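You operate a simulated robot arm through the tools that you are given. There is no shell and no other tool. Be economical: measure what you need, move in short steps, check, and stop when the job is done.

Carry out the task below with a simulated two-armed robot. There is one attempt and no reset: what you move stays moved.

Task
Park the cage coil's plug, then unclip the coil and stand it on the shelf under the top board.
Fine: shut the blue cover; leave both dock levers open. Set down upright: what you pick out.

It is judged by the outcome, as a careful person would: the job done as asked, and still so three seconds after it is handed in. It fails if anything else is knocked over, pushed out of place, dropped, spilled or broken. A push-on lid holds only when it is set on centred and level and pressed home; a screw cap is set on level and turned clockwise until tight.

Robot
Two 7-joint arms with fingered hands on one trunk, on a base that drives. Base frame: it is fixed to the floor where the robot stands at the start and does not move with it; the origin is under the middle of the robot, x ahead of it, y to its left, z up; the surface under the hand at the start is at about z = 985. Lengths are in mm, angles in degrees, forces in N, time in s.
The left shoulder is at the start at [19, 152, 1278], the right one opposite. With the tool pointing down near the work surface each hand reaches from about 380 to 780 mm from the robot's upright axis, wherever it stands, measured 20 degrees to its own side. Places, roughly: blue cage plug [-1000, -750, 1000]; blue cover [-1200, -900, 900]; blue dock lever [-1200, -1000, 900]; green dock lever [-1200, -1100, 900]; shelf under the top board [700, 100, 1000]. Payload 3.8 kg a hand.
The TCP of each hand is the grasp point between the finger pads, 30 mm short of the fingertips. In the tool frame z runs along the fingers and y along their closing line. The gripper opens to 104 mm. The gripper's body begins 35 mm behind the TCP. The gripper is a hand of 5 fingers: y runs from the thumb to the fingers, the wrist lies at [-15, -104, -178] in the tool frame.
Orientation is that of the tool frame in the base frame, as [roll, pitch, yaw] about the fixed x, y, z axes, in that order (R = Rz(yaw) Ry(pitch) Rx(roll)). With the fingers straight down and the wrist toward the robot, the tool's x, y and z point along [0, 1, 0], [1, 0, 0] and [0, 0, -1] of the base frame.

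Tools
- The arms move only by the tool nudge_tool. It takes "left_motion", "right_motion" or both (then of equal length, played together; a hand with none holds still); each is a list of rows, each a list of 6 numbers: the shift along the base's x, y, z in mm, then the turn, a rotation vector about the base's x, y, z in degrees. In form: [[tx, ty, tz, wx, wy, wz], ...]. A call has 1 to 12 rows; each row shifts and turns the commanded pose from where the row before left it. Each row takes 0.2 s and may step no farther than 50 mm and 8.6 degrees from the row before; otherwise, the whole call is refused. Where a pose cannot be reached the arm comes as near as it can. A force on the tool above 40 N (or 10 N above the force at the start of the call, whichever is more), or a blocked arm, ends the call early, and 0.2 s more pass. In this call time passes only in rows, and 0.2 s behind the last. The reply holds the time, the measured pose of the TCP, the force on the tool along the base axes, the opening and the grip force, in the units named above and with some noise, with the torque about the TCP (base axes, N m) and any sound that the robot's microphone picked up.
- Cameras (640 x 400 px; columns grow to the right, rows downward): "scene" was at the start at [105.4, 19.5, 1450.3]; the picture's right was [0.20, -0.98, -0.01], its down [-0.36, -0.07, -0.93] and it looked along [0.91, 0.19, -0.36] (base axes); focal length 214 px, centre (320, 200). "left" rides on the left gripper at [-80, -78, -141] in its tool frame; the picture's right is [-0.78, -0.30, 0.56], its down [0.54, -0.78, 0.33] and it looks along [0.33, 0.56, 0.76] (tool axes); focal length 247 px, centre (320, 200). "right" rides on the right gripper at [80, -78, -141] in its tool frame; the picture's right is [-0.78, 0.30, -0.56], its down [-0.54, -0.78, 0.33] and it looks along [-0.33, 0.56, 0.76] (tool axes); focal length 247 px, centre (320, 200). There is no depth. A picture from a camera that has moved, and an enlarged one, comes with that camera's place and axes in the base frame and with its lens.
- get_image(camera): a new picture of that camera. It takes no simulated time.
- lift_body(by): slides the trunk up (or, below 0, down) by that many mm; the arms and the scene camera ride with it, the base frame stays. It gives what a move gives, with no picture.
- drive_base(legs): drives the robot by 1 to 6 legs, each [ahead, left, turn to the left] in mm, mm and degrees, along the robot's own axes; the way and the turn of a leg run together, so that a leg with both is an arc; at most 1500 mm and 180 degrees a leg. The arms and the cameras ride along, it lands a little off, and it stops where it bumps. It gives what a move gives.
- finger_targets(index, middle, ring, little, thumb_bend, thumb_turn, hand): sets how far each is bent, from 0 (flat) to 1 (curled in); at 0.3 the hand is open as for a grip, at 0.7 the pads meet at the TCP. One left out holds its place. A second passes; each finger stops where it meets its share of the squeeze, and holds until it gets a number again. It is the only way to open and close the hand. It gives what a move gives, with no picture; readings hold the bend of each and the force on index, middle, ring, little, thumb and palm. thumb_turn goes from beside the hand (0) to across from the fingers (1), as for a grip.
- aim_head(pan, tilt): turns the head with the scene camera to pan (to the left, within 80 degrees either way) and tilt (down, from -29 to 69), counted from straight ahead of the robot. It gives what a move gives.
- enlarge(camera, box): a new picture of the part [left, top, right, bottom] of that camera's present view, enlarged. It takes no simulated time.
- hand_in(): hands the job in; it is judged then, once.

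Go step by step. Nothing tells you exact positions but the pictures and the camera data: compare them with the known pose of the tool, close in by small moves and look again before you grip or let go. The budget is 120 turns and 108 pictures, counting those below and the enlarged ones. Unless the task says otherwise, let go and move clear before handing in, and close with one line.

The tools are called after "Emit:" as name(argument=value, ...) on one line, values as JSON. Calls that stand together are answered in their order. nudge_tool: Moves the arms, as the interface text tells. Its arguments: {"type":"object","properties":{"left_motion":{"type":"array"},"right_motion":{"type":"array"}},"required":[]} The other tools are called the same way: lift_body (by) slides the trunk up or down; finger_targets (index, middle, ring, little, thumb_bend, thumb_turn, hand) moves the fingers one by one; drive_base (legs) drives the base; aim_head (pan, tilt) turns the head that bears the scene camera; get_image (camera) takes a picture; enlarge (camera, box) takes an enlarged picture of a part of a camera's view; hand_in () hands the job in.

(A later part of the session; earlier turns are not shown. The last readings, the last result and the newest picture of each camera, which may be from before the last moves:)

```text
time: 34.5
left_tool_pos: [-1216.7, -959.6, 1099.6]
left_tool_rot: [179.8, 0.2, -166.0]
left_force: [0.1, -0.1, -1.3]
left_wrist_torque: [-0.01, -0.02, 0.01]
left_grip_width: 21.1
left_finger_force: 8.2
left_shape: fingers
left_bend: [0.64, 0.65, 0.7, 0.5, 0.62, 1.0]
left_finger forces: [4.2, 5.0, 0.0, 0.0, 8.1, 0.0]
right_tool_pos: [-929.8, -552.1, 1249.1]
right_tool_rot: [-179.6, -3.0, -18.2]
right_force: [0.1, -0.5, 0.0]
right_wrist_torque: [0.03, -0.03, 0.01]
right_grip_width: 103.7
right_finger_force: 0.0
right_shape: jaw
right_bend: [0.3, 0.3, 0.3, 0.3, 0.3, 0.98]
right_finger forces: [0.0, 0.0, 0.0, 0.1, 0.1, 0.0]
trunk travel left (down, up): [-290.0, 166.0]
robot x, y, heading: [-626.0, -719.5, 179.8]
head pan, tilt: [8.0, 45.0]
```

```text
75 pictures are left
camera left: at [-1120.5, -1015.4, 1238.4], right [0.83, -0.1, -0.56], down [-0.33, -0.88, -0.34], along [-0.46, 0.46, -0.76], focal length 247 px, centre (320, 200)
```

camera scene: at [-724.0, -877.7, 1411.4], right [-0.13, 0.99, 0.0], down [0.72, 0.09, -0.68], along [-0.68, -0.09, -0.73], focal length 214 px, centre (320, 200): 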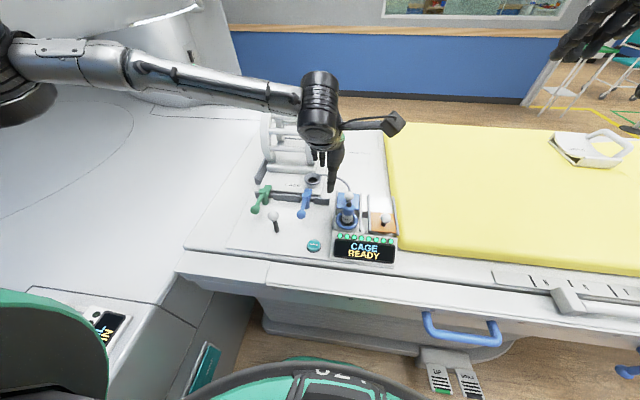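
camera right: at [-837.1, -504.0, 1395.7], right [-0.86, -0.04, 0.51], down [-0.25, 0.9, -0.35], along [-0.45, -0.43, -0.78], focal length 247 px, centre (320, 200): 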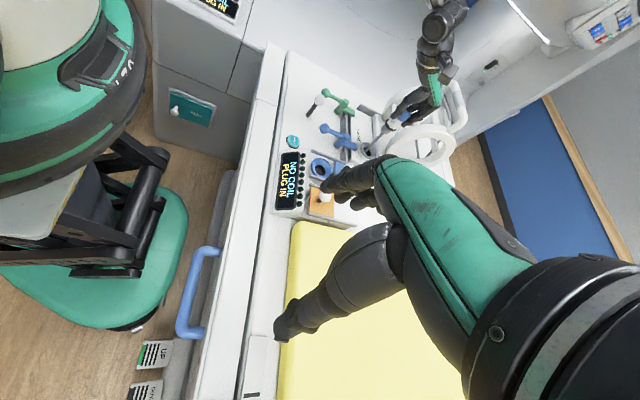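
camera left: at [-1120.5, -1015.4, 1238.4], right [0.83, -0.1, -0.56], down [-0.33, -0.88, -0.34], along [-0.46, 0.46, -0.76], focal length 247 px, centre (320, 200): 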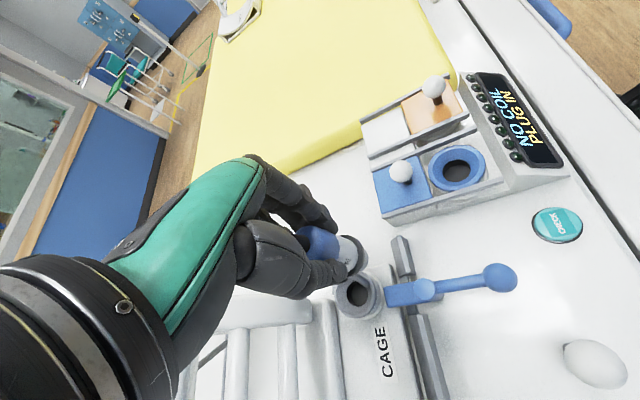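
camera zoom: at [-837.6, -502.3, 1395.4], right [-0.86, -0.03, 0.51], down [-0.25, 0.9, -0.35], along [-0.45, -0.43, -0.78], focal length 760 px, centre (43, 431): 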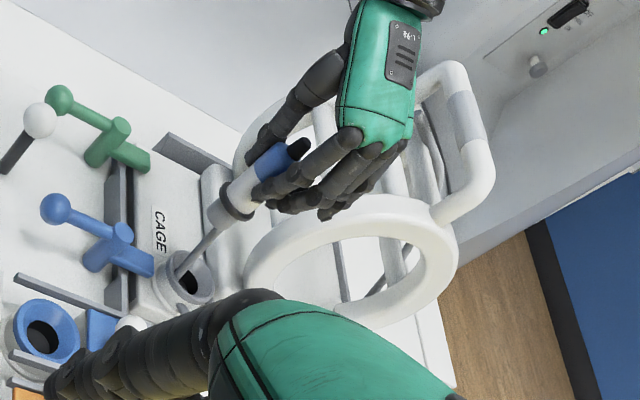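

Cup again at ≈ [-1272, -980]. I move over it and lower until the plug tip is just above the rim.

Emit:
nudge_tool(left_motion=[[-28, -10, 0, 0, 0, 0], [-27, -10, 0, 0, 0, 0], [0, 0, -30, 0, 0, 0], [0, 0, -30, 0, 0, 0]])

Emit:
enlarge(camera="right", box=[330, 60, 490, 190])

Emit:
enlarge(camera="left", box=[240, 190, 440, 350])

Emit:
enlarge(camera="scene", box=[220, 80, 320, 160])

```text
time: 35.5
left_tool_pos: [-1245.3, -978.7, 1043.1]
left_tool_rot: [180.0, 0.2, -165.8]
left_force: [0.1, 0.1, -1.2]
left_wrist_torque: [-0.01, -0.02, 0.0]
left_grip_width: 21.0
left_finger_force: 8.2
left_shape: fingers
left_bend: [0.64, 0.65, 0.7, 0.5, 0.62, 1.0]
left_finger forces: [4.2, 4.8, 0.0, 0.1, 8.1, 0.0]
left hand out of reach, approached as far as the arm can: row 2, 4
right_tool_pos: [-929.1, -553.2, 1248.8]
right_tool_rot: [-179.6, -3.0, -18.3]
right_force: [-0.5, 0.2, 0.9]
right_wrist_torque: [0.0, 0.0, 0.02]
right_grip_width: 103.9
right_finger_force: 0.0
right_shape: jaw
right_bend: [0.3, 0.3, 0.3, 0.3, 0.3, 0.98]
right_finger forces: [0.1, 0.0, 0.0, 0.0, 0.0, 0.1]
trunk travel left (down, up): [-290.0, 166.0]
robot x, y, heading: [-627.0, -721.4, 179.6]
head pan, tilt: [8.0, 45.0]
```

```text
3.08 times, centred on (410, 125) of right
camera zoom: at [-837.8, -502.5, 1395.4], right [-0.86, -0.03, 0.51], down [-0.25, 0.9, -0.35], along [-0.45, -0.43, -0.78], focal length 760 px, centre (43, 431)
```

zoom: 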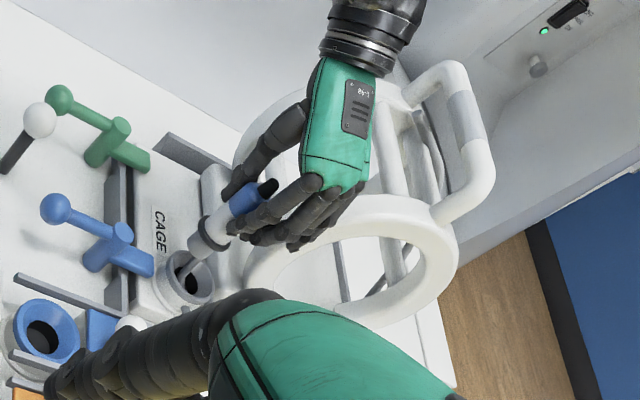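

```text
2.50 times, centred on (340, 270) of left
camera zoom: at [-1148.1, -1033.0, 1182.1], right [0.83, -0.1, -0.56], down [-0.33, -0.88, -0.33], along [-0.46, 0.46, -0.76], focal length 617 px, centre (270, 25)
```

zoom: 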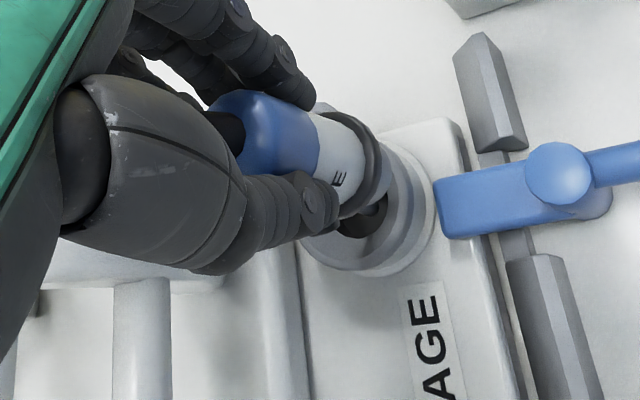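

```text
5.00 times, centred on (270, 120) of scene
camera zoom: at [-742.7, -728.1, 1345.4], right [-0.13, 0.99, -0.01], down [0.75, 0.09, -0.65], along [-0.65, -0.1, -0.76], focal length 1072 px, centre (570, 600)
```

zoom: 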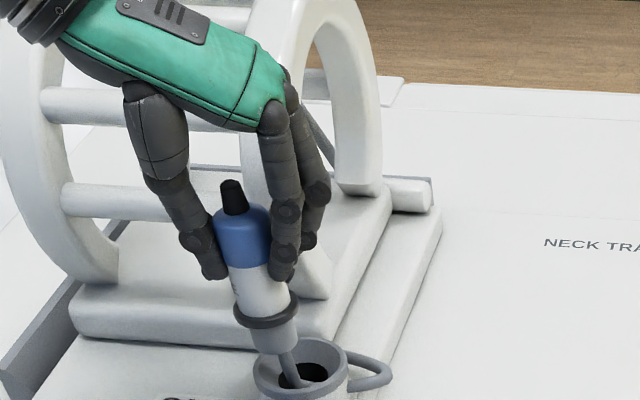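

The arm stops at x ≈ -1245, so the base must come closer. I pull the hand back up and out, then drive 60 mm ahead and 60 mm left.

Emit:
nudge_tool(left_motion=[[20, 15, 30, 0, 0, 0], [20, 20, 20, 0, 0, 0], [30, 25, 0, 0, 0, 0]])

Emit:
drive_base(legs=[[60, 60, 0]])

```text
time: 36.2
left_tool_pos: [-1173.9, -915.2, 1093.9]
left_tool_rot: [179.9, 0.1, -165.8]
left_force: [-0.1, 0.4, -0.4]
left_wrist_torque: [0.01, 0.0, -0.01]
left_grip_width: 20.9
left_finger_force: 8.8
left_shape: fingers
left_bend: [0.64, 0.65, 0.7, 0.5, 0.62, 1.0]
left_finger forces: [4.2, 4.9, 0.0, 0.1, 8.0, 0.0]
right_tool_pos: [-928.3, -552.8, 1249.5]
right_tool_rot: [-179.6, -2.8, -18.2]
right_force: [-0.7, 0.3, 0.3]
right_wrist_torque: [0.03, 0.01, -0.04]
right_grip_width: 103.9
right_finger_force: 0.1
right_shape: jaw
right_bend: [0.3, 0.3, 0.3, 0.3, 0.3, 0.98]
right_finger forces: [0.0, 0.1, 0.1, 0.0, 0.1, 0.0]
trunk travel left (down, up): [-290.0, 166.0]
robot x, y, heading: [-628.1, -720.0, 179.7]
head pan, tilt: [8.0, 45.0]
```

```text
time: 37.3
left_tool_pos: [-1230.9, -973.5, 1095.3]
left_tool_rot: [179.9, 0.1, -165.9]
left_force: [-0.2, 0.0, -0.8]
left_wrist_torque: [-0.02, -0.02, -0.04]
left_grip_width: 21.0
left_finger_force: 8.8
left_shape: fingers
left_bend: [0.64, 0.65, 0.7, 0.5, 0.62, 1.0]
left_finger forces: [4.2, 5.0, 0.0, 0.0, 8.1, 0.0]
right_tool_pos: [-986.1, -610.2, 1249.0]
right_tool_rot: [-179.7, -2.7, -18.1]
right_force: [1.2, -0.2, 0.1]
right_wrist_torque: [-0.02, 0.01, 0.0]
right_grip_width: 104.1
right_finger_force: 0.1
right_shape: jaw
right_bend: [0.3, 0.3, 0.3, 0.3, 0.3, 0.98]
right_finger forces: [0.1, 0.0, 0.0, 0.0, 0.2, 0.2]
trunk travel left (down, up): [-290.0, 166.0]
robot x, y, heading: [-684.4, -777.1, 179.6]
head pan, tilt: [8.0, 45.0]
```

Emit:
nudge_tool(left_motion=[[-21, -3, 0, 0, 0, 0], [-20, -3, 0, 0, 0, 0], [0, 0, -30, 0, 0, 0], [0, 0, -25, 0, 0, 0]])

Emit:
enlarge(camera="left", box=[240, 190, 440, 350])

Emit:
enlarge(camera="scene", box=[200, 80, 320, 170])

Emit:
enlarge(camera="right", box=[330, 60, 490, 190])

```text
time: 38.3
left_tool_pos: [-1273.2, -981.5, 1040.6]
left_tool_rot: [180.0, 0.3, -165.8]
left_force: [-0.4, 0.2, -0.6]
left_wrist_torque: [-0.02, -0.01, -0.02]
left_grip_width: 21.0
left_finger_force: 8.8
left_shape: fingers
left_bend: [0.64, 0.65, 0.7, 0.5, 0.62, 1.0]
left_finger forces: [4.1, 5.0, 0.0, 0.0, 8.1, 0.0]
right_tool_pos: [-987.8, -612.0, 1248.3]
right_tool_rot: [-179.6, -3.0, -18.1]
right_force: [0.3, 0.2, 0.7]
right_wrist_torque: [-0.03, -0.01, -0.01]
right_grip_width: 103.6
right_finger_force: 0.2
right_shape: jaw
right_bend: [0.3, 0.3, 0.3, 0.3, 0.3, 0.98]
right_finger forces: [0.0, 0.0, 0.0, 0.0, 0.0, 0.0]
trunk travel left (down, up): [-290.0, 166.0]
robot x, y, heading: [-688.3, -775.1, 179.9]
head pan, tilt: [8.0, 45.0]
```

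```text
2.50 times, centred on (340, 270) of left
camera zoom: at [-1176.9, -1036.0, 1179.0], right [0.83, -0.1, -0.56], down [-0.33, -0.88, -0.34], along [-0.46, 0.46, -0.76], focal length 617 px, centre (270, 25)
```

zoom: 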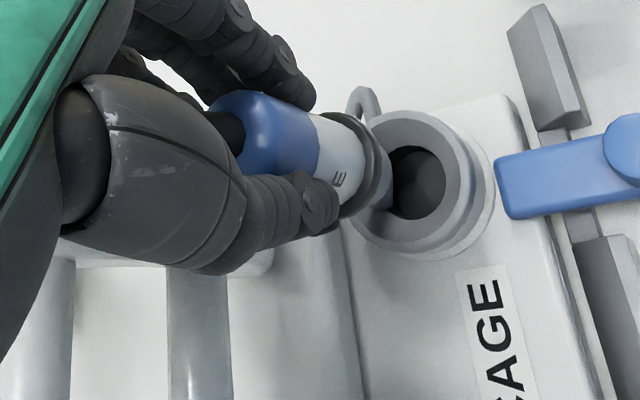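

```text
4.44 times, centred on (260, 125) of scene
camera zoom: at [-801.9, -786.7, 1345.5], right [-0.14, 0.99, -0.01], down [0.75, 0.1, -0.65], along [-0.65, -0.1, -0.76], focal length 953 px, centre (587, 533)
```

zoom: 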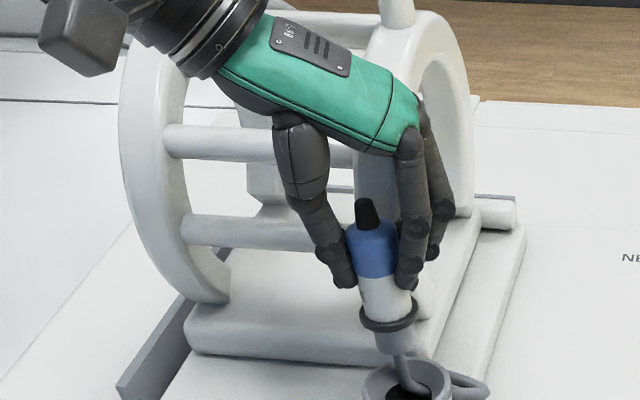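

```text
3.08 times, centred on (410, 125) of right
camera zoom: at [-897.2, -561.2, 1395.5], right [-0.86, -0.03, 0.52], down [-0.25, 0.9, -0.35], along [-0.45, -0.43, -0.78], focal length 760 px, centre (43, 431)
```

zoom: 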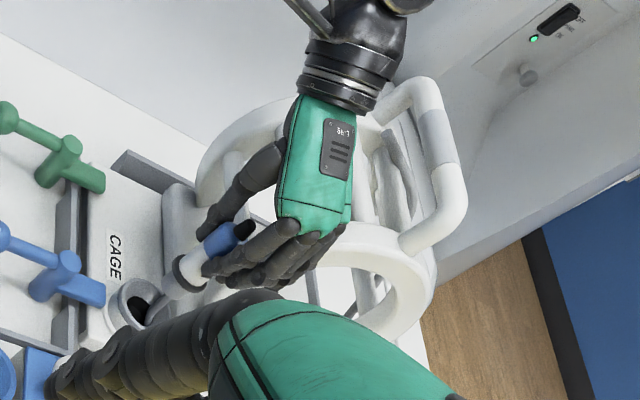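

Alignment is within ~2 mm; I correct by (+2, +1) and lower toward the cup in small steps.

Emit:
nudge_tool(left_motion=[[2, 1.5, -15, 0, 0, 0], [0, 0, -15, 0, 0, 0], [0, 0, -8, 0, 0, 0]])

Emit:
enlarge(camera="left", box=[240, 190, 440, 350])

Emit:
enlarge(camera="scene", box=[210, 100, 310, 180])

```text
time: 39.1
left_tool_pos: [-1272.8, -978.0, 1001.3]
left_tool_rot: [180.0, 0.1, -165.8]
left_force: [1.4, -0.3, -0.1]
left_wrist_torque: [0.02, 0.01, 0.01]
left_grip_width: 20.9
left_finger_force: 8.8
left_shape: fingers
left_bend: [0.64, 0.65, 0.7, 0.5, 0.62, 1.0]
left_finger forces: [4.1, 4.9, 0.1, 0.1, 8.0, 0.1]
right_tool_pos: [-988.3, -611.7, 1249.9]
right_tool_rot: [-179.6, -2.8, -18.1]
right_force: [-0.1, 0.1, -0.3]
right_wrist_torque: [0.02, 0.0, 0.0]
right_grip_width: 103.8
right_finger_force: 0.1
right_shape: jaw
right_bend: [0.3, 0.3, 0.3, 0.3, 0.3, 0.98]
right_finger forces: [0.0, 0.1, 0.0, 0.0, 0.0, 0.0]
trunk travel left (down, up): [-290.0, 166.0]
robot x, y, heading: [-689.3, -777.6, 179.6]
head pan, tilt: [8.0, 45.0]
```

```text
2.50 times, centred on (340, 270) of left
camera zoom: at [-1175.2, -1034.0, 1140.1], right [0.83, -0.1, -0.56], down [-0.33, -0.88, -0.34], along [-0.46, 0.46, -0.76], focal length 617 px, centre (270, 25)
```

zoom: 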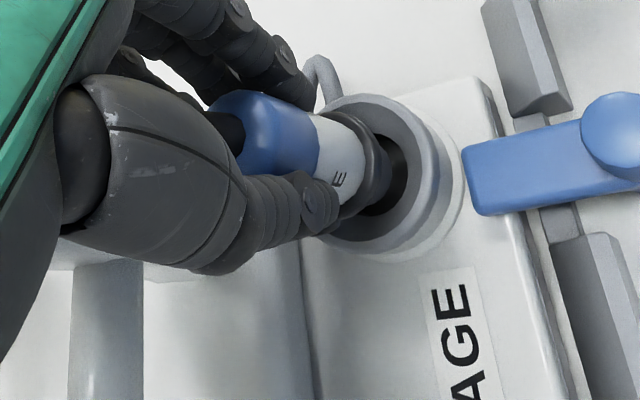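

```text
5.00 times, centred on (260, 140) of scene
camera zoom: at [-801.9, -787.1, 1345.5], right [-0.14, 0.99, -0.01], down [0.75, 0.1, -0.65], along [-0.65, -0.1, -0.76], focal length 1072 px, centre (620, 500)
```

zoom: 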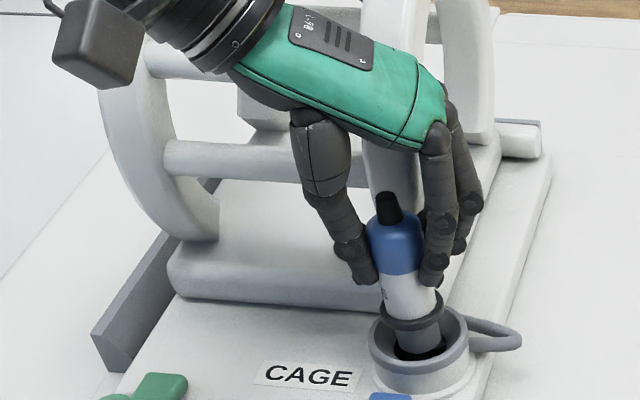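

The tip is in the cup's mouth and centred; continue down gently.

Emit:
nudge_tool(left_motion=[[0, 0, -8, 0, 0, 0], [0, 0, -8, 0, 0, 0], [0, 0, -6, 0, 0, 0]])

Emit:
enlarge(camera="left", box=[240, 190, 440, 350])

Emit:
enlarge(camera="scene", box=[210, 100, 310, 180])

```text
time: 39.9
left_tool_pos: [-1268.7, -978.3, 981.9]
left_tool_rot: [179.7, -0.1, -165.8]
left_force: [8.6, -1.1, 13.1]
left_wrist_torque: [-0.04, 0.61, -0.01]
left_grip_width: 20.7
left_finger_force: 13.1
left_shape: fingers
left_bend: [0.65, 0.65, 0.7, 0.5, 0.62, 1.0]
left_finger forces: [4.8, 4.8, 0.0, 0.0, 9.7, 6.8]
right_tool_pos: [-983.9, -612.1, 1250.7]
right_tool_rot: [-179.7, -2.6, -18.1]
right_force: [-0.1, -0.5, -0.5]
right_wrist_torque: [-0.05, 0.03, 0.02]
right_grip_width: 103.9
right_finger_force: 0.1
right_shape: jaw
right_bend: [0.3, 0.3, 0.3, 0.3, 0.3, 0.98]
right_finger forces: [0.0, 0.0, 0.0, 0.0, 0.0, 0.0]
trunk travel left (down, up): [-290.0, 166.0]
robot x, y, heading: [-690.1, -775.8, 179.7]
head pan, tilt: [8.0, 45.0]
```

```text
2.50 times, centred on (340, 270) of left
camera zoom: at [-1170.8, -1033.0, 1120.9], right [0.82, -0.09, -0.56], down [-0.33, -0.88, -0.33], along [-0.46, 0.46, -0.76], focal length 617 px, centre (270, 25)
```

zoom: 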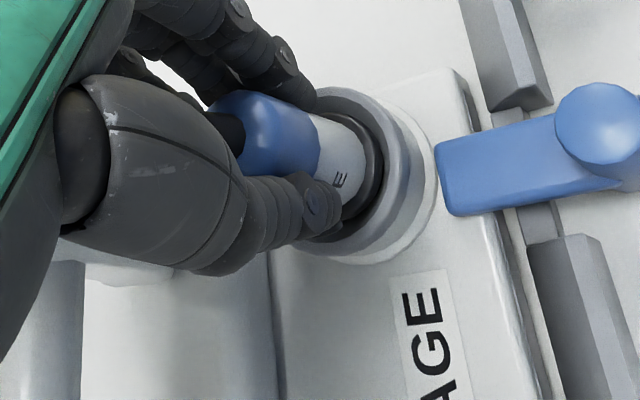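

```text
5.00 times, centred on (260, 140) of scene
camera zoom: at [-796.4, -786.7, 1346.2], right [-0.14, 0.99, -0.01], down [0.75, 0.1, -0.66], along [-0.65, -0.1, -0.75], focal length 1072 px, centre (620, 500)
```

zoom: 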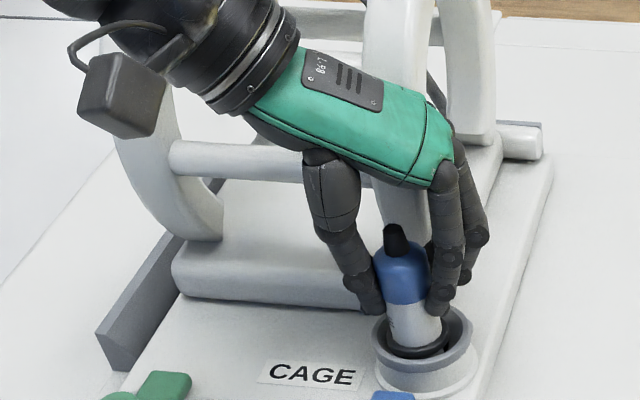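

The plug's flange is inside the cup; there is some contact force. I ease +x slightly and press a little further to check that it's seated.

Emit:
nudge_tool(left_motion=[[2, 0, -3, 0, 0, 0], [0, 0, -4, 0, 0, 0]])

Emit:
enlarge(camera="scene", box=[210, 100, 310, 180])

Emit:
enlarge(camera="right", box=[330, 60, 490, 190])

```text
time: 40.5
left_tool_pos: [-1268.0, -977.1, 976.2]
left_tool_rot: [179.8, -0.3, -165.8]
left_force: [6.7, 2.3, 21.6]
left_wrist_torque: [-0.08, 0.86, -0.04]
left_grip_width: 20.2
left_finger_force: 14.8
left_shape: fingers
left_bend: [0.65, 0.65, 0.7, 0.5, 0.62, 1.0]
left_finger forces: [4.3, 7.7, 0.0, 0.0, 9.4, 7.8]
right_tool_pos: [-983.7, -611.9, 1250.0]
right_tool_rot: [-179.8, -2.8, -18.2]
right_force: [0.3, -0.6, 0.4]
right_wrist_torque: [-0.01, -0.06, -0.03]
right_grip_width: 104.0
right_finger_force: 0.1
right_shape: jaw
right_bend: [0.3, 0.3, 0.3, 0.3, 0.3, 0.98]
right_finger forces: [0.0, 0.0, 0.0, 0.0, 0.0, 0.0]
trunk travel left (down, up): [-290.0, 166.0]
robot x, y, heading: [-689.6, -775.4, 179.6]
head pan, tilt: [8.0, 45.0]
```

```text
5.00 times, centred on (260, 140) of scene
camera zoom: at [-797.3, -785.3, 1346.1], right [-0.14, 0.99, -0.01], down [0.75, 0.09, -0.66], along [-0.65, -0.1, -0.75], focal length 1072 px, centre (620, 500)
```

zoom: 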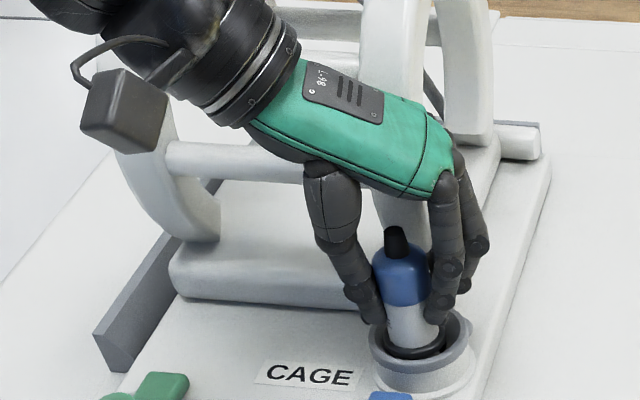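

```text
3.08 times, centred on (410, 125) of right
camera zoom: at [-892.4, -559.7, 1396.2], right [-0.85, -0.03, 0.52], down [-0.25, 0.9, -0.35], along [-0.46, -0.43, -0.78], focal length 760 px, centre (43, 431)
```

zoom: 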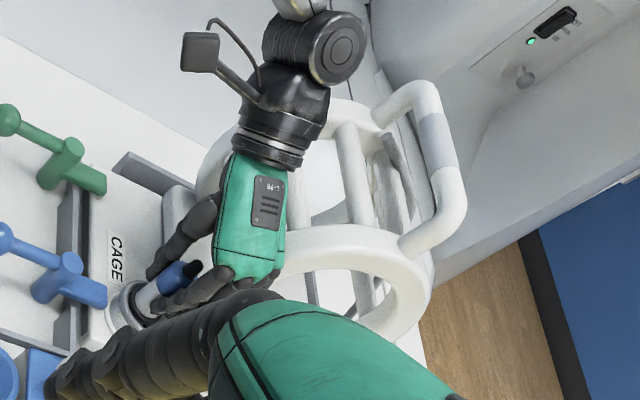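

The plug stands in the cup. I release it and lift away slightly (moving a touch +x, off the ring).

Emit:
finger_targets(hand="left", index=0.48, middle=0.48, ring=0.55, thumb_bend=0.45)

Emit:
nudge_tool(left_motion=[[3, 0, 5, 0, 0, 0], [0, 0, 30, 0, 0, 0], [0, 0, 40, 0, 0, 0]])

Emit:
enlarge(camera="scene", box=[200, 100, 360, 220])

Emit:
enlarge(camera="left", box=[240, 190, 440, 350])

```text
time: 41.5
left_tool_pos: [-1267.1, -977.3, 972.6]
left_tool_rot: [-180.0, 0.2, -165.9]
left_force: [17.2, 4.0, -0.5]
left_wrist_torque: [-0.19, 0.67, -0.18]
left_grip_width: 60.6
left_finger_force: 7.6
left_shape: fingers
left_bend: [0.48, 0.48, 0.55, 0.5, 0.45, 0.99]
left_finger forces: [0.1, 0.0, 0.1, 0.3, 0.0, 14.8]
right_tool_pos: [-986.8, -611.4, 1250.0]
right_tool_rot: [-179.6, -2.8, -18.2]
right_force: [-0.1, 0.3, -0.2]
right_wrist_torque: [-0.01, 0.02, -0.01]
right_grip_width: 104.1
right_finger_force: 0.1
right_shape: jaw
right_bend: [0.3, 0.3, 0.3, 0.3, 0.3, 0.98]
right_finger forces: [0.0, 0.0, 0.0, 0.1, 0.1, 0.0]
trunk travel left (down, up): [-290.0, 166.0]
robot x, y, heading: [-687.2, -775.7, 179.6]
head pan, tilt: [8.0, 45.0]
```

```text
time: 42.3
left_tool_pos: [-1268.0, -979.7, 1047.2]
left_tool_rot: [179.9, 0.0, -165.8]
left_force: [-0.6, 0.3, -0.1]
left_wrist_torque: [0.01, 0.01, 0.0]
left_grip_width: 60.5
left_finger_force: 0.0
left_shape: fingers
left_bend: [0.48, 0.48, 0.55, 0.5, 0.45, 0.99]
left_finger forces: [0.0, 0.0, 0.1, 0.1, 0.0, 0.1]
right_tool_pos: [-987.3, -611.4, 1249.5]
right_tool_rot: [-179.6, -2.8, -18.1]
right_force: [0.2, -0.6, 0.3]
right_wrist_torque: [-0.01, 0.04, 0.01]
right_grip_width: 104.0
right_finger_force: 0.1
right_shape: jaw
right_bend: [0.3, 0.3, 0.3, 0.3, 0.3, 0.98]
right_finger forces: [0.0, 0.0, 0.0, 0.1, 0.0, 0.0]
trunk travel left (down, up): [-290.0, 166.0]
robot x, y, heading: [-689.3, -777.9, 179.8]
head pan, tilt: [8.0, 45.0]
```

```text
3.33 times, centred on (280, 160) of scene
camera zoom: at [-800.9, -786.8, 1345.7], right [-0.14, 0.99, -0.01], down [0.75, 0.1, -0.65], along [-0.65, -0.1, -0.76], focal length 715 px, centre (453, 333)
```

zoom: 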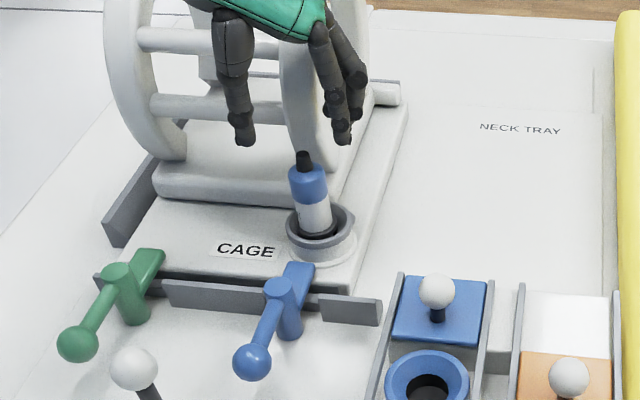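

```text
2.50 times, centred on (340, 270) of left
camera zoom: at [-1170.4, -1034.8, 1187.6], right [0.83, -0.1, -0.56], down [-0.33, -0.88, -0.33], along [-0.46, 0.46, -0.76], focal length 617 px, centre (270, 25)
```

zoom: 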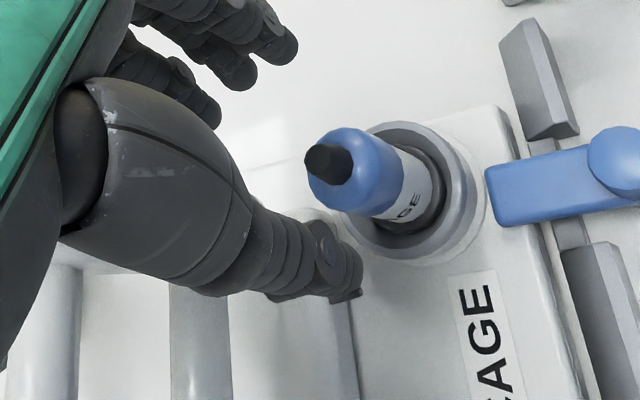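

Plug is parked upright (same height above the rim as it had in the blue socket). Next I shut the blue cover: fingertips together, go behind its white ball at ≈ [-1171, -854, 945] and push +x.

Emit:
nudge_tool(left_motion=[[0, 0, 50, 0, 0, 0], [10, 30, 20, 0, 0, 0], [10, 40, 0, 0, 0, 0], [10, 40, 0, 0, 0, 0], [3, 15, 0, 0, 0, 0]])

Emit:
finger_targets(hand="left", index=0.68, middle=0.68, ring=0.68, little=0.68, thumb_bend=0.68)

Emit:
get_image(camera="left")

Emit:
enlarge(camera="scene", box=[220, 80, 420, 240])

```text
time: 43.5
left_tool_pos: [-1233.9, -853.1, 1116.4]
left_tool_rot: [179.8, 0.2, -165.9]
left_force: [-0.2, 0.4, 1.1]
left_wrist_torque: [0.0, -0.02, 0.01]
left_grip_width: 60.6
left_finger_force: 0.1
left_shape: fingers
left_bend: [0.48, 0.48, 0.55, 0.5, 0.45, 0.99]
left_finger forces: [0.1, 0.0, 0.0, 0.1, 0.0, 0.0]
right_tool_pos: [-988.6, -610.7, 1250.0]
right_tool_rot: [-179.6, -3.0, -18.1]
right_force: [0.2, -0.6, 0.9]
right_wrist_torque: [0.0, 0.0, -0.07]
right_grip_width: 103.6
right_finger_force: 0.0
right_shape: jaw
right_bend: [0.3, 0.3, 0.3, 0.3, 0.3, 0.98]
right_finger forces: [0.0, 0.0, 0.0, 0.0, 0.1, 0.0]
trunk travel left (down, up): [-290.0, 166.0]
robot x, y, heading: [-690.0, -774.1, 179.9]
head pan, tilt: [8.0, 45.0]
```

```text
time: 44.5
left_tool_pos: [-1234.4, -853.3, 1116.5]
left_tool_rot: [179.9, 0.3, -165.8]
left_force: [0.3, 1.2, -0.2]
left_wrist_torque: [-0.03, 0.01, 0.01]
left_grip_width: 6.6
left_finger_force: 0.1
left_shape: fingers
left_bend: [0.68, 0.68, 0.68, 0.68, 0.68, 1.0]
left_finger forces: [0.0, 0.0, 0.0, 0.0, 0.0, 0.0]
right_tool_pos: [-988.7, -612.0, 1248.3]
right_tool_rot: [-179.5, -2.8, -18.1]
right_force: [0.5, -0.2, 0.1]
right_wrist_torque: [-0.02, 0.01, 0.02]
right_grip_width: 103.8
right_finger_force: 0.1
right_shape: jaw
right_bend: [0.3, 0.3, 0.3, 0.3, 0.3, 0.98]
right_finger forces: [0.1, 0.0, 0.0, 0.0, 0.0, 0.0]
trunk travel left (down, up): [-290.0, 166.0]
robot x, y, heading: [-690.2, -778.2, 179.8]
head pan, tilt: [8.0, 45.0]
```

```text
60 pictures are left
camera left: at [-1137.3, -909.0, 1255.6], right [0.83, -0.1, -0.56], down [-0.33, -0.88, -0.34], along [-0.46, 0.46, -0.76], focal length 247 px, centre (320, 200)
```

left: 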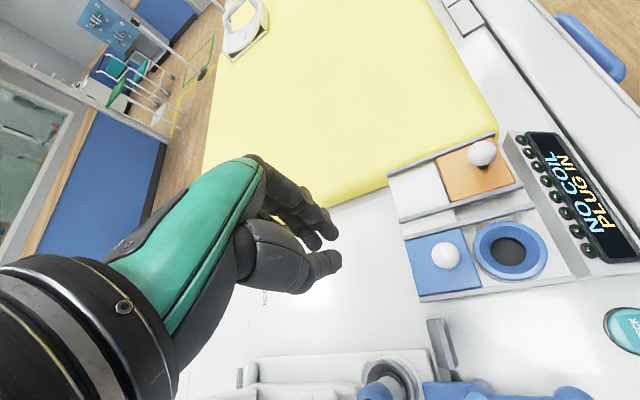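

```text
2.50 times, centred on (320, 160) of scene
camera zoom: at [-801.8, -787.1, 1345.5], right [-0.14, 0.99, -0.01], down [0.75, 0.1, -0.65], along [-0.65, -0.1, -0.76], focal length 536 px, centre (320, 300)
```

zoom: 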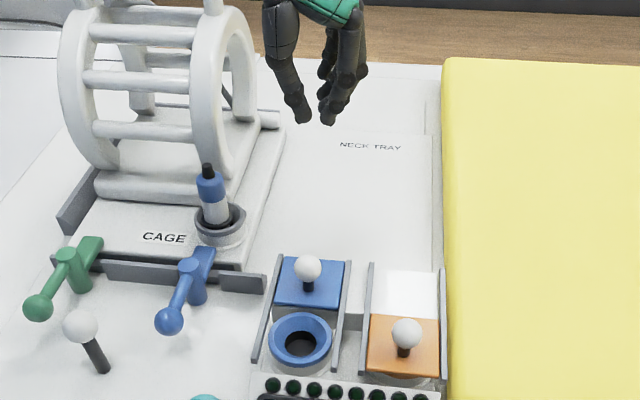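

Emit:
nudge_tool(left_motion=[[-12, -2, -40, 0, 0, 0], [0, 0, -40, 0, 0, 0], [0, 0, -40, 0, 0, 0], [0, 0, -26, 0, 0, 0]])

Emit:
enlarge(camera="scene", box=[260, 120, 380, 240])

Emit:
enlarge(camera="left", box=[280, 150, 480, 350])

```text
time: 45.5
left_tool_pos: [-1232.8, -864.4, 975.6]
left_tool_rot: [179.8, 0.1, -165.8]
left_force: [0.0, 0.1, 0.4]
left_wrist_torque: [-0.04, -0.02, 0.02]
left_grip_width: 6.1
left_finger_force: 0.0
left_shape: fingers
left_bend: [0.68, 0.68, 0.68, 0.68, 0.68, 1.0]
left_finger forces: [0.0, 0.1, 0.0, 0.1, 0.1, 0.1]
left hand out of reach, approached as far as the arm can: row 3, 4
right_tool_pos: [-988.6, -612.3, 1249.4]
right_tool_rot: [-179.6, -3.0, -18.1]
right_force: [-0.3, -0.4, 0.7]
right_wrist_torque: [0.0, -0.03, -0.02]
right_grip_width: 103.8
right_finger_force: 0.1
right_shape: jaw
right_bend: [0.3, 0.3, 0.3, 0.3, 0.3, 0.98]
right_finger forces: [0.1, 0.0, 0.1, 0.0, 0.1, 0.0]
trunk travel left (down, up): [-290.0, 166.0]
robot x, y, heading: [-691.6, -779.9, 179.8]
head pan, tilt: [8.0, 45.0]
```

```text
3.33 times, centred on (320, 180) of scene
camera zoom: at [-802.0, -787.5, 1345.5], right [-0.14, 0.99, -0.01], down [0.75, 0.1, -0.65], along [-0.65, -0.1, -0.76], focal length 715 px, centre (320, 267)
```

zoom: 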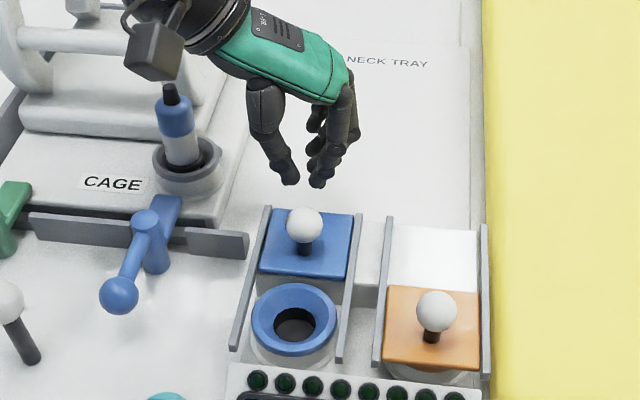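

```text
2.00 times, centred on (380, 250) of left
camera zoom: at [-1135.9, -919.9, 1115.3], right [0.83, -0.09, -0.56], down [-0.33, -0.88, -0.34], along [-0.46, 0.46, -0.76], focal length 494 px, centre (200, 100)
```

zoom: 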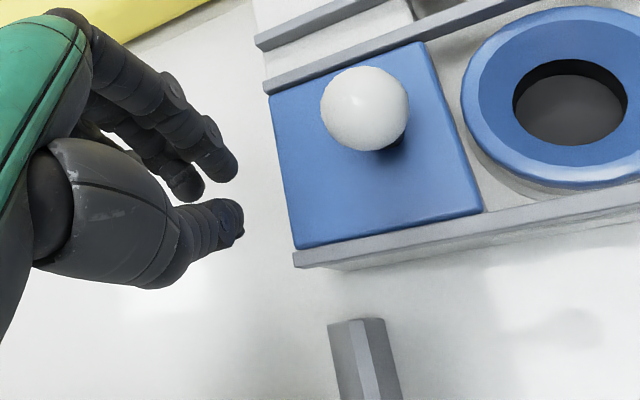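

Fingers are behind the ball and in line. I push +x.

Emit:
nudge_tool(left_motion=[[12, 2, -3, 0, 0, 0], [12, 2, 0, 0, 0, 0], [12, 0, 0, 0, 0, 0], [12, 0, 0, 0, 0, 0], [12, 0, 0, 0, 0, 0], [12, 0, 0, 0, 0, 0]])

Emit:
enlarge(camera="scene", box=[260, 120, 380, 240])

```text
time: 46.9
left_tool_pos: [-1159.9, -859.2, 974.4]
left_tool_rot: [179.9, 0.1, -165.8]
left_force: [-0.8, -0.4, -0.3]
left_wrist_torque: [0.0, 0.02, -0.01]
left_grip_width: 6.4
left_finger_force: 0.0
left_shape: fingers
left_bend: [0.68, 0.68, 0.68, 0.68, 0.68, 1.0]
left_finger forces: [0.0, 0.1, 0.1, 0.0, 0.1, 0.1]
right_tool_pos: [-988.6, -611.7, 1248.5]
right_tool_rot: [-179.6, -2.8, -18.1]
right_force: [-0.4, 0.4, 0.4]
right_wrist_torque: [-0.04, -0.01, 0.0]
right_grip_width: 103.8
right_finger_force: 0.0
right_shape: jaw
right_bend: [0.3, 0.3, 0.3, 0.3, 0.3, 0.98]
right_finger forces: [0.0, 0.1, 0.0, 0.0, 0.0, 0.1]
trunk travel left (down, up): [-290.0, 166.0]
robot x, y, heading: [-688.6, -776.9, 179.6]
head pan, tilt: [8.0, 45.0]
```

```text
3.33 times, centred on (320, 180) of scene
camera zoom: at [-801.2, -787.2, 1345.6], right [-0.14, 0.99, -0.01], down [0.75, 0.1, -0.65], along [-0.65, -0.1, -0.76], focal length 715 px, centre (320, 267)
```

zoom: 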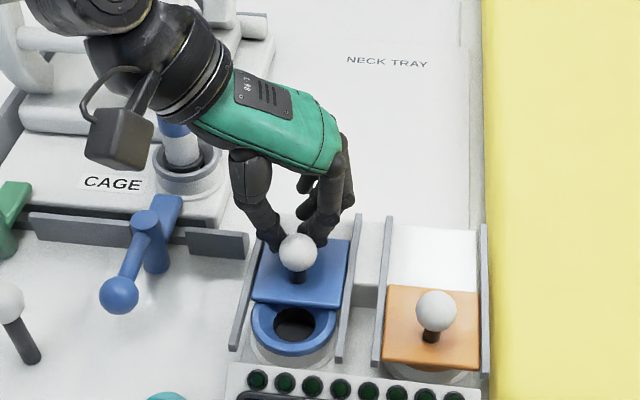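

The cover slides. Continue pushing until it meets its stop.

Emit:
nudge_tool(left_motion=[[12, 0, 0, 0, 0, 0], [12, 0, 0, 0, 0, 0], [10, 0, 0, 0, 0, 0], [8, 0, 0, 0, 0, 0]])

Emit:
enlarge(camera="scene", box=[260, 120, 380, 240])

```text
time: 47.9
left_tool_pos: [-1117.2, -860.2, 974.5]
left_tool_rot: [179.9, 0.1, -165.8]
left_force: [-1.9, 0.0, 0.0]
left_wrist_torque: [-0.01, 0.01, 0.01]
left_grip_width: 6.9
left_finger_force: 1.0
left_shape: fingers
left_bend: [0.68, 0.68, 0.68, 0.68, 0.68, 1.0]
left_finger forces: [1.6, 0.0, 0.0, 0.0, 0.1, 0.1]
right_tool_pos: [-988.7, -611.8, 1249.0]
right_tool_rot: [-179.6, -2.8, -18.1]
right_force: [0.4, -1.1, 0.8]
right_wrist_torque: [0.04, -0.01, -0.01]
right_grip_width: 103.8
right_finger_force: 0.0
right_shape: jaw
right_bend: [0.3, 0.3, 0.3, 0.3, 0.3, 0.98]
right_finger forces: [0.0, 0.0, 0.0, 0.1, 0.0, 0.0]
trunk travel left (down, up): [-290.0, 166.0]
robot x, y, heading: [-692.2, -776.3, 179.9]
head pan, tilt: [8.0, 45.0]
```

```text
3.33 times, centred on (320, 180) of scene
camera zoom: at [-801.7, -787.2, 1345.6], right [-0.14, 0.99, -0.01], down [0.75, 0.1, -0.65], along [-0.65, -0.1, -0.76], focal length 715 px, centre (320, 267)
```

zoom: 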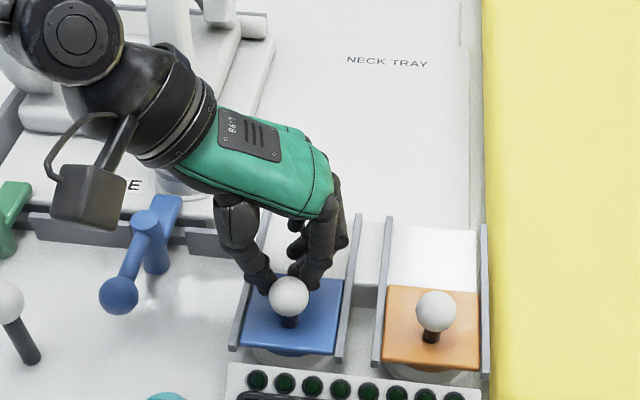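

Nearly home; a few mm more.

Emit:
nudge_tool(left_motion=[[4, 0, 0, 0, 0, 0], [3, 0, 0, 0, 0, 0], [3, 0, 0, 0, 0, 0]])

Emit:
enlarge(camera="scene", box=[260, 120, 380, 240])

```text
time: 48.7
left_tool_pos: [-1111.7, -860.1, 974.5]
left_tool_rot: [179.9, 0.1, -165.8]
left_force: [-8.7, 1.7, -0.1]
left_wrist_torque: [0.01, 0.12, 0.12]
left_grip_width: 10.7
left_finger_force: 3.4
left_shape: fingers
left_bend: [0.64, 0.68, 0.68, 0.68, 0.68, 1.0]
left_finger forces: [7.3, 0.0, 0.0, 0.0, 0.0, 0.0]
right_tool_pos: [-990.6, -612.4, 1249.3]
right_tool_rot: [-179.6, -2.8, -18.2]
right_force: [-0.2, 0.1, -0.2]
right_wrist_torque: [0.02, -0.01, 0.0]
right_grip_width: 104.1
right_finger_force: 0.0
right_shape: jaw
right_bend: [0.3, 0.3, 0.3, 0.3, 0.3, 0.98]
right_finger forces: [0.1, 0.1, 0.0, 0.0, 0.1, 0.0]
trunk travel left (down, up): [-290.0, 166.0]
robot x, y, heading: [-690.9, -773.9, 180.0]
head pan, tilt: [8.0, 45.0]
```

```text
3.33 times, centred on (320, 180) of scene
camera zoom: at [-803.7, -786.5, 1345.4], right [-0.14, 0.99, -0.01], down [0.75, 0.1, -0.65], along [-0.64, -0.1, -0.76], focal length 715 px, centre (320, 267)
```

zoom: 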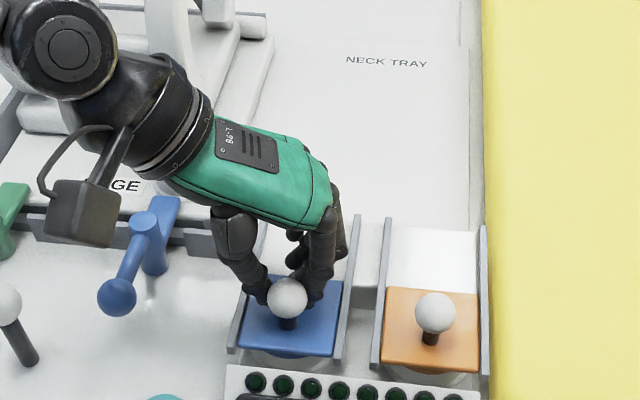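

The cover is against its stop, level with the orange one. I back off, rise and go to the -y side of the blue lever's ball (≈ [-1122, -993, 915]) to test swinging it toward +y.

Emit:
nudge_tool(left_motion=[[-15, 0, 5, 0, 0, 0], [0, 0, 40, 0, 0, 0], [0, 0, 40, 0, 0, 0], [0, -45, 0, 0, 0, 0], [0, -45, 0, 0, 0, 0], [0, -45, 0, 0, 0, 0], [0, -40, -30, 0, 0, 0], [0, 0, -40, 0, 0, 0]])

Emit:
finger_targets(hand="left", middle=0.68, ring=1.0, little=1.0)

Emit:
enlarge(camera="scene", box=[180, 80, 380, 240])

Emit:
get_image(camera="left")

```text
time: 50.5
left_tool_pos: [-1125.2, -1037.0, 987.0]
left_tool_rot: [-180.0, 0.2, -165.8]
left_force: [-0.5, 0.0, -1.0]
left_wrist_torque: [0.01, -0.02, -0.01]
left_grip_width: 6.1
left_finger_force: 0.1
left_shape: fingers
left_bend: [0.68, 0.68, 0.68, 0.68, 0.68, 1.0]
left_finger forces: [0.0, 0.0, 0.0, 0.0, 0.0, 0.0]
right_tool_pos: [-989.6, -612.1, 1249.0]
right_tool_rot: [-179.6, -2.9, -18.1]
right_force: [-0.5, 0.5, -0.1]
right_wrist_torque: [-0.01, -0.04, 0.01]
right_grip_width: 103.7
right_finger_force: 0.0
right_shape: jaw
right_bend: [0.3, 0.3, 0.3, 0.3, 0.3, 0.98]
right_finger forces: [0.0, 0.0, 0.0, 0.0, 0.1, 0.0]
trunk travel left (down, up): [-290.0, 166.0]
robot x, y, heading: [-691.0, -775.4, 179.7]
head pan, tilt: [8.0, 45.0]
```

```text
time: 51.5
left_tool_pos: [-1125.1, -1036.5, 988.2]
left_tool_rot: [179.9, 0.2, -165.8]
left_force: [0.6, 0.1, -0.2]
left_wrist_torque: [-0.02, -0.01, 0.0]
left_grip_width: 6.2
left_finger_force: 0.1
left_shape: fingers
left_bend: [0.68, 0.68, 1.0, 1.0, 0.68, 1.0]
left_finger forces: [0.0, 0.0, 0.1, 0.0, 0.0, 0.0]
right_tool_pos: [-988.9, -612.5, 1248.8]
right_tool_rot: [-179.6, -2.9, -18.0]
right_force: [-0.1, -0.2, -0.1]
right_wrist_torque: [-0.02, 0.01, 0.0]
right_grip_width: 103.7
right_finger_force: 0.1
right_shape: jaw
right_bend: [0.3, 0.3, 0.3, 0.3, 0.3, 0.98]
right_finger forces: [0.0, 0.1, 0.1, 0.0, 0.1, 0.0]
trunk travel left (down, up): [-290.0, 166.0]
robot x, y, heading: [-692.1, -778.1, 180.0]
head pan, tilt: [8.0, 45.0]
```

```text
2.50 times, centred on (280, 160) of scene
camera zoom: at [-801.7, -787.3, 1345.6], right [-0.14, 0.99, -0.01], down [0.75, 0.1, -0.65], along [-0.65, -0.1, -0.76], focal length 536 px, centre (420, 300)
```

zoom: 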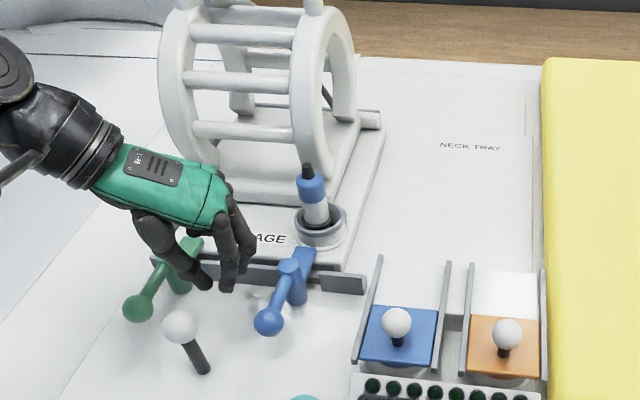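

```text
52 pictures are left
camera left: at [-1027.1, -1091.9, 1127.7], right [0.83, -0.1, -0.56], down [-0.33, -0.88, -0.34], along [-0.46, 0.46, -0.76], focal length 247 px, centre (320, 200)
```

left: 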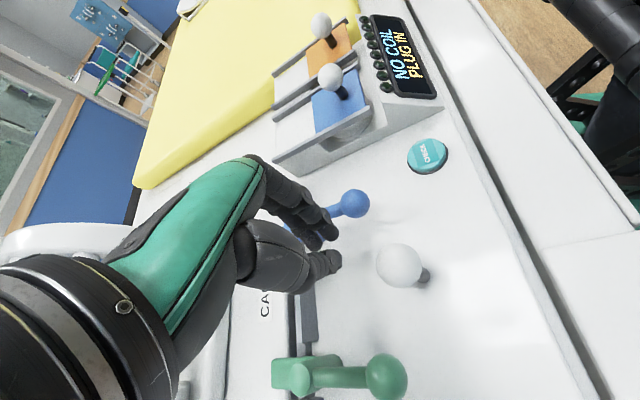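

Fingertip is at ≈ [-1124, -1023], beside the blue ball. I lower and push gently toward +y.

Emit:
nudge_tool(left_motion=[[0, 0, -25, 0, 0, 0], [0, 0, -22, 0, 0, 0], [0, 10, 0, 0, 0, 0], [0, 8, 0, 0, 0, 0], [0, 8, 0, 0, 0, 0], [0, 8, 0, 0, 0, 0]])

Emit:
enlarge(camera="scene", box=[180, 80, 380, 240])

```text
time: 52.9
left_tool_pos: [-1124.3, -1001.3, 943.0]
left_tool_rot: [-180.0, 0.2, -165.8]
left_force: [0.1, -1.8, -0.3]
left_wrist_torque: [0.0, 0.03, -0.02]
left_grip_width: 5.8
left_finger_force: 0.4
left_shape: fingers
left_bend: [0.68, 0.69, 1.0, 1.0, 0.68, 1.0]
left_finger forces: [0.1, 1.1, 0.0, 0.0, 0.0, 0.0]
right_tool_pos: [-987.6, -611.8, 1248.3]
right_tool_rot: [-179.6, -2.9, -18.2]
right_force: [-0.1, 0.9, 0.3]
right_wrist_torque: [-0.01, 0.0, 0.02]
right_grip_width: 103.9
right_finger_force: 0.1
right_shape: jaw
right_bend: [0.3, 0.3, 0.3, 0.3, 0.3, 0.98]
right_finger forces: [0.1, 0.1, 0.0, 0.1, 0.0, 0.1]
trunk travel left (down, up): [-290.0, 166.0]
robot x, y, heading: [-689.1, -777.9, 179.8]
head pan, tilt: [8.0, 45.0]
```

```text
2.50 times, centred on (280, 160) of scene
camera zoom: at [-801.7, -786.7, 1345.5], right [-0.14, 0.99, -0.01], down [0.75, 0.1, -0.65], along [-0.65, -0.1, -0.76], focal length 536 px, centre (420, 300)
```

zoom: 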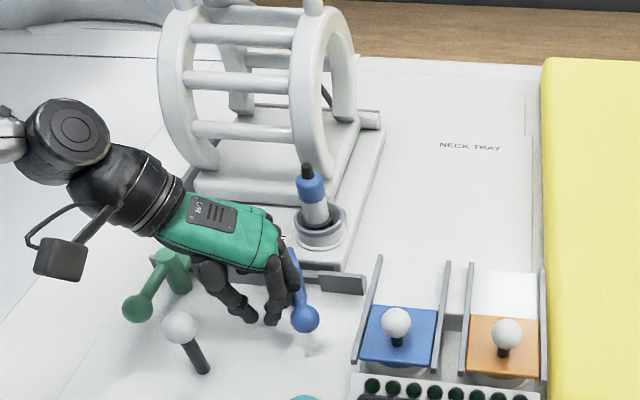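

It swings about its post easily (≈2 N). I follow the arc until it stops.

Emit:
nudge_tool(left_motion=[[2, 11, 0, 0, 0, 0], [0, 11, 0, 0, 0, 0], [-6, 18, 0, 0, 0, 0], [-8, 10, 0, 0, 0, 0], [-9, 8, 0, 0, 0, 0], [-11, 7, 0, 0, 0, 0], [-12, 5, 0, 0, 0, 0]])

Emit:
enlarge(camera="scene", box=[180, 80, 380, 240])

```text
time: 54.6
left_tool_pos: [-1153.1, -931.8, 941.6]
left_tool_rot: [-179.8, 1.3, -166.5]
left_force: [26.2, -5.6, 22.7]
left_wrist_torque: [0.23, 0.14, -0.26]
left_grip_width: 7.1
left_finger_force: 17.7
left_shape: fingers
left_bend: [0.68, 0.72, 1.0, 1.0, 0.67, 1.0]
left_finger forces: [0.0, 34.6, 0.0, 0.0, 0.0, 0.1]
right_tool_pos: [-981.7, -613.6, 1250.4]
right_tool_rot: [-179.5, -2.6, -18.0]
right_force: [-0.2, -0.2, -0.7]
right_wrist_torque: [0.0, -0.02, 0.01]
right_grip_width: 104.0
right_finger_force: 0.0
right_shape: jaw
right_bend: [0.3, 0.3, 0.3, 0.3, 0.3, 0.98]
right_finger forces: [0.0, 0.0, 0.0, 0.0, 0.0, 0.0]
trunk travel left (down, up): [-290.0, 166.0]
robot x, y, heading: [-685.5, -777.1, 180.1]
head pan, tilt: [8.0, 45.0]
stopped in row 7 (left hand): the force on the tool passed its limit at 43 N (the readings are from after the stop); the commanded pose is now the measured one
```

```text
2.50 times, centred on (280, 160) of scene
camera zoom: at [-794.9, -788.4, 1346.4], right [-0.14, 0.99, -0.01], down [0.75, 0.1, -0.66], along [-0.65, -0.1, -0.75], focal length 536 px, centre (420, 300)
```

zoom: 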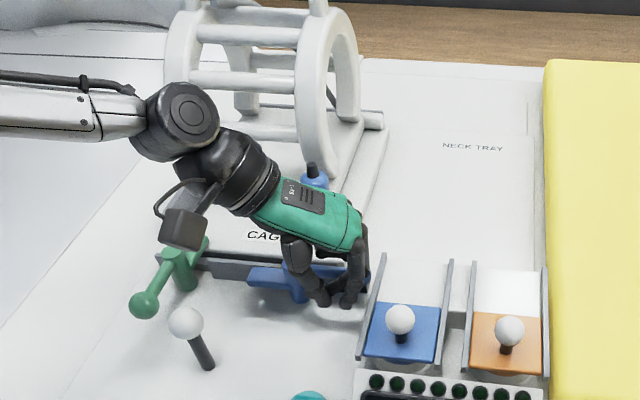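

The blue lever now lies along the fence, fully open at its stop. I back off and rise.

Emit:
nudge_tool(left_motion=[[10, -3, 0, 0, 0, 0], [10, 0, 0, 0, 0, 0], [0, 0, 40, 0, 0, 0], [0, 0, 40, 0, 0, 0]])

Emit:
enlarge(camera="scene", box=[180, 80, 380, 240])

```text
time: 55.6
left_tool_pos: [-1136.6, -937.1, 1019.6]
left_tool_rot: [-179.7, 1.2, -166.1]
left_force: [0.0, 0.3, 0.3]
left_wrist_torque: [0.03, 0.0, -0.03]
left_grip_width: 6.3
left_finger_force: 0.0
left_shape: fingers
left_bend: [0.68, 0.68, 1.0, 1.0, 0.68, 1.0]
left_finger forces: [0.1, 0.1, 0.0, 0.0, 0.1, 0.0]
right_tool_pos: [-987.2, -611.8, 1248.5]
right_tool_rot: [-179.6, -2.8, -18.1]
right_force: [-0.4, 0.6, -0.7]
right_wrist_torque: [0.0, -0.01, 0.0]
right_grip_width: 104.0
right_finger_force: 0.1
right_shape: jaw
right_bend: [0.3, 0.3, 0.3, 0.3, 0.3, 0.98]
right_finger forces: [0.1, 0.0, 0.0, 0.0, 0.0, 0.1]
trunk travel left (down, up): [-290.0, 166.0]
robot x, y, heading: [-689.7, -775.1, 179.7]
head pan, tilt: [8.0, 45.0]
```

```text
2.50 times, centred on (280, 160) of scene
camera zoom: at [-800.4, -787.3, 1345.6], right [-0.14, 0.99, -0.01], down [0.75, 0.1, -0.65], along [-0.65, -0.1, -0.76], focal length 536 px, centre (420, 300)
```

zoom: 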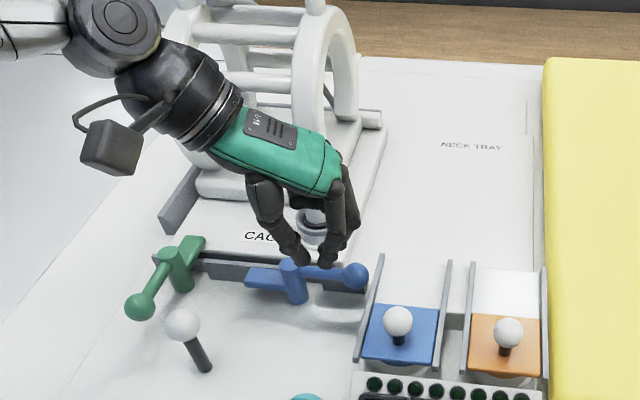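

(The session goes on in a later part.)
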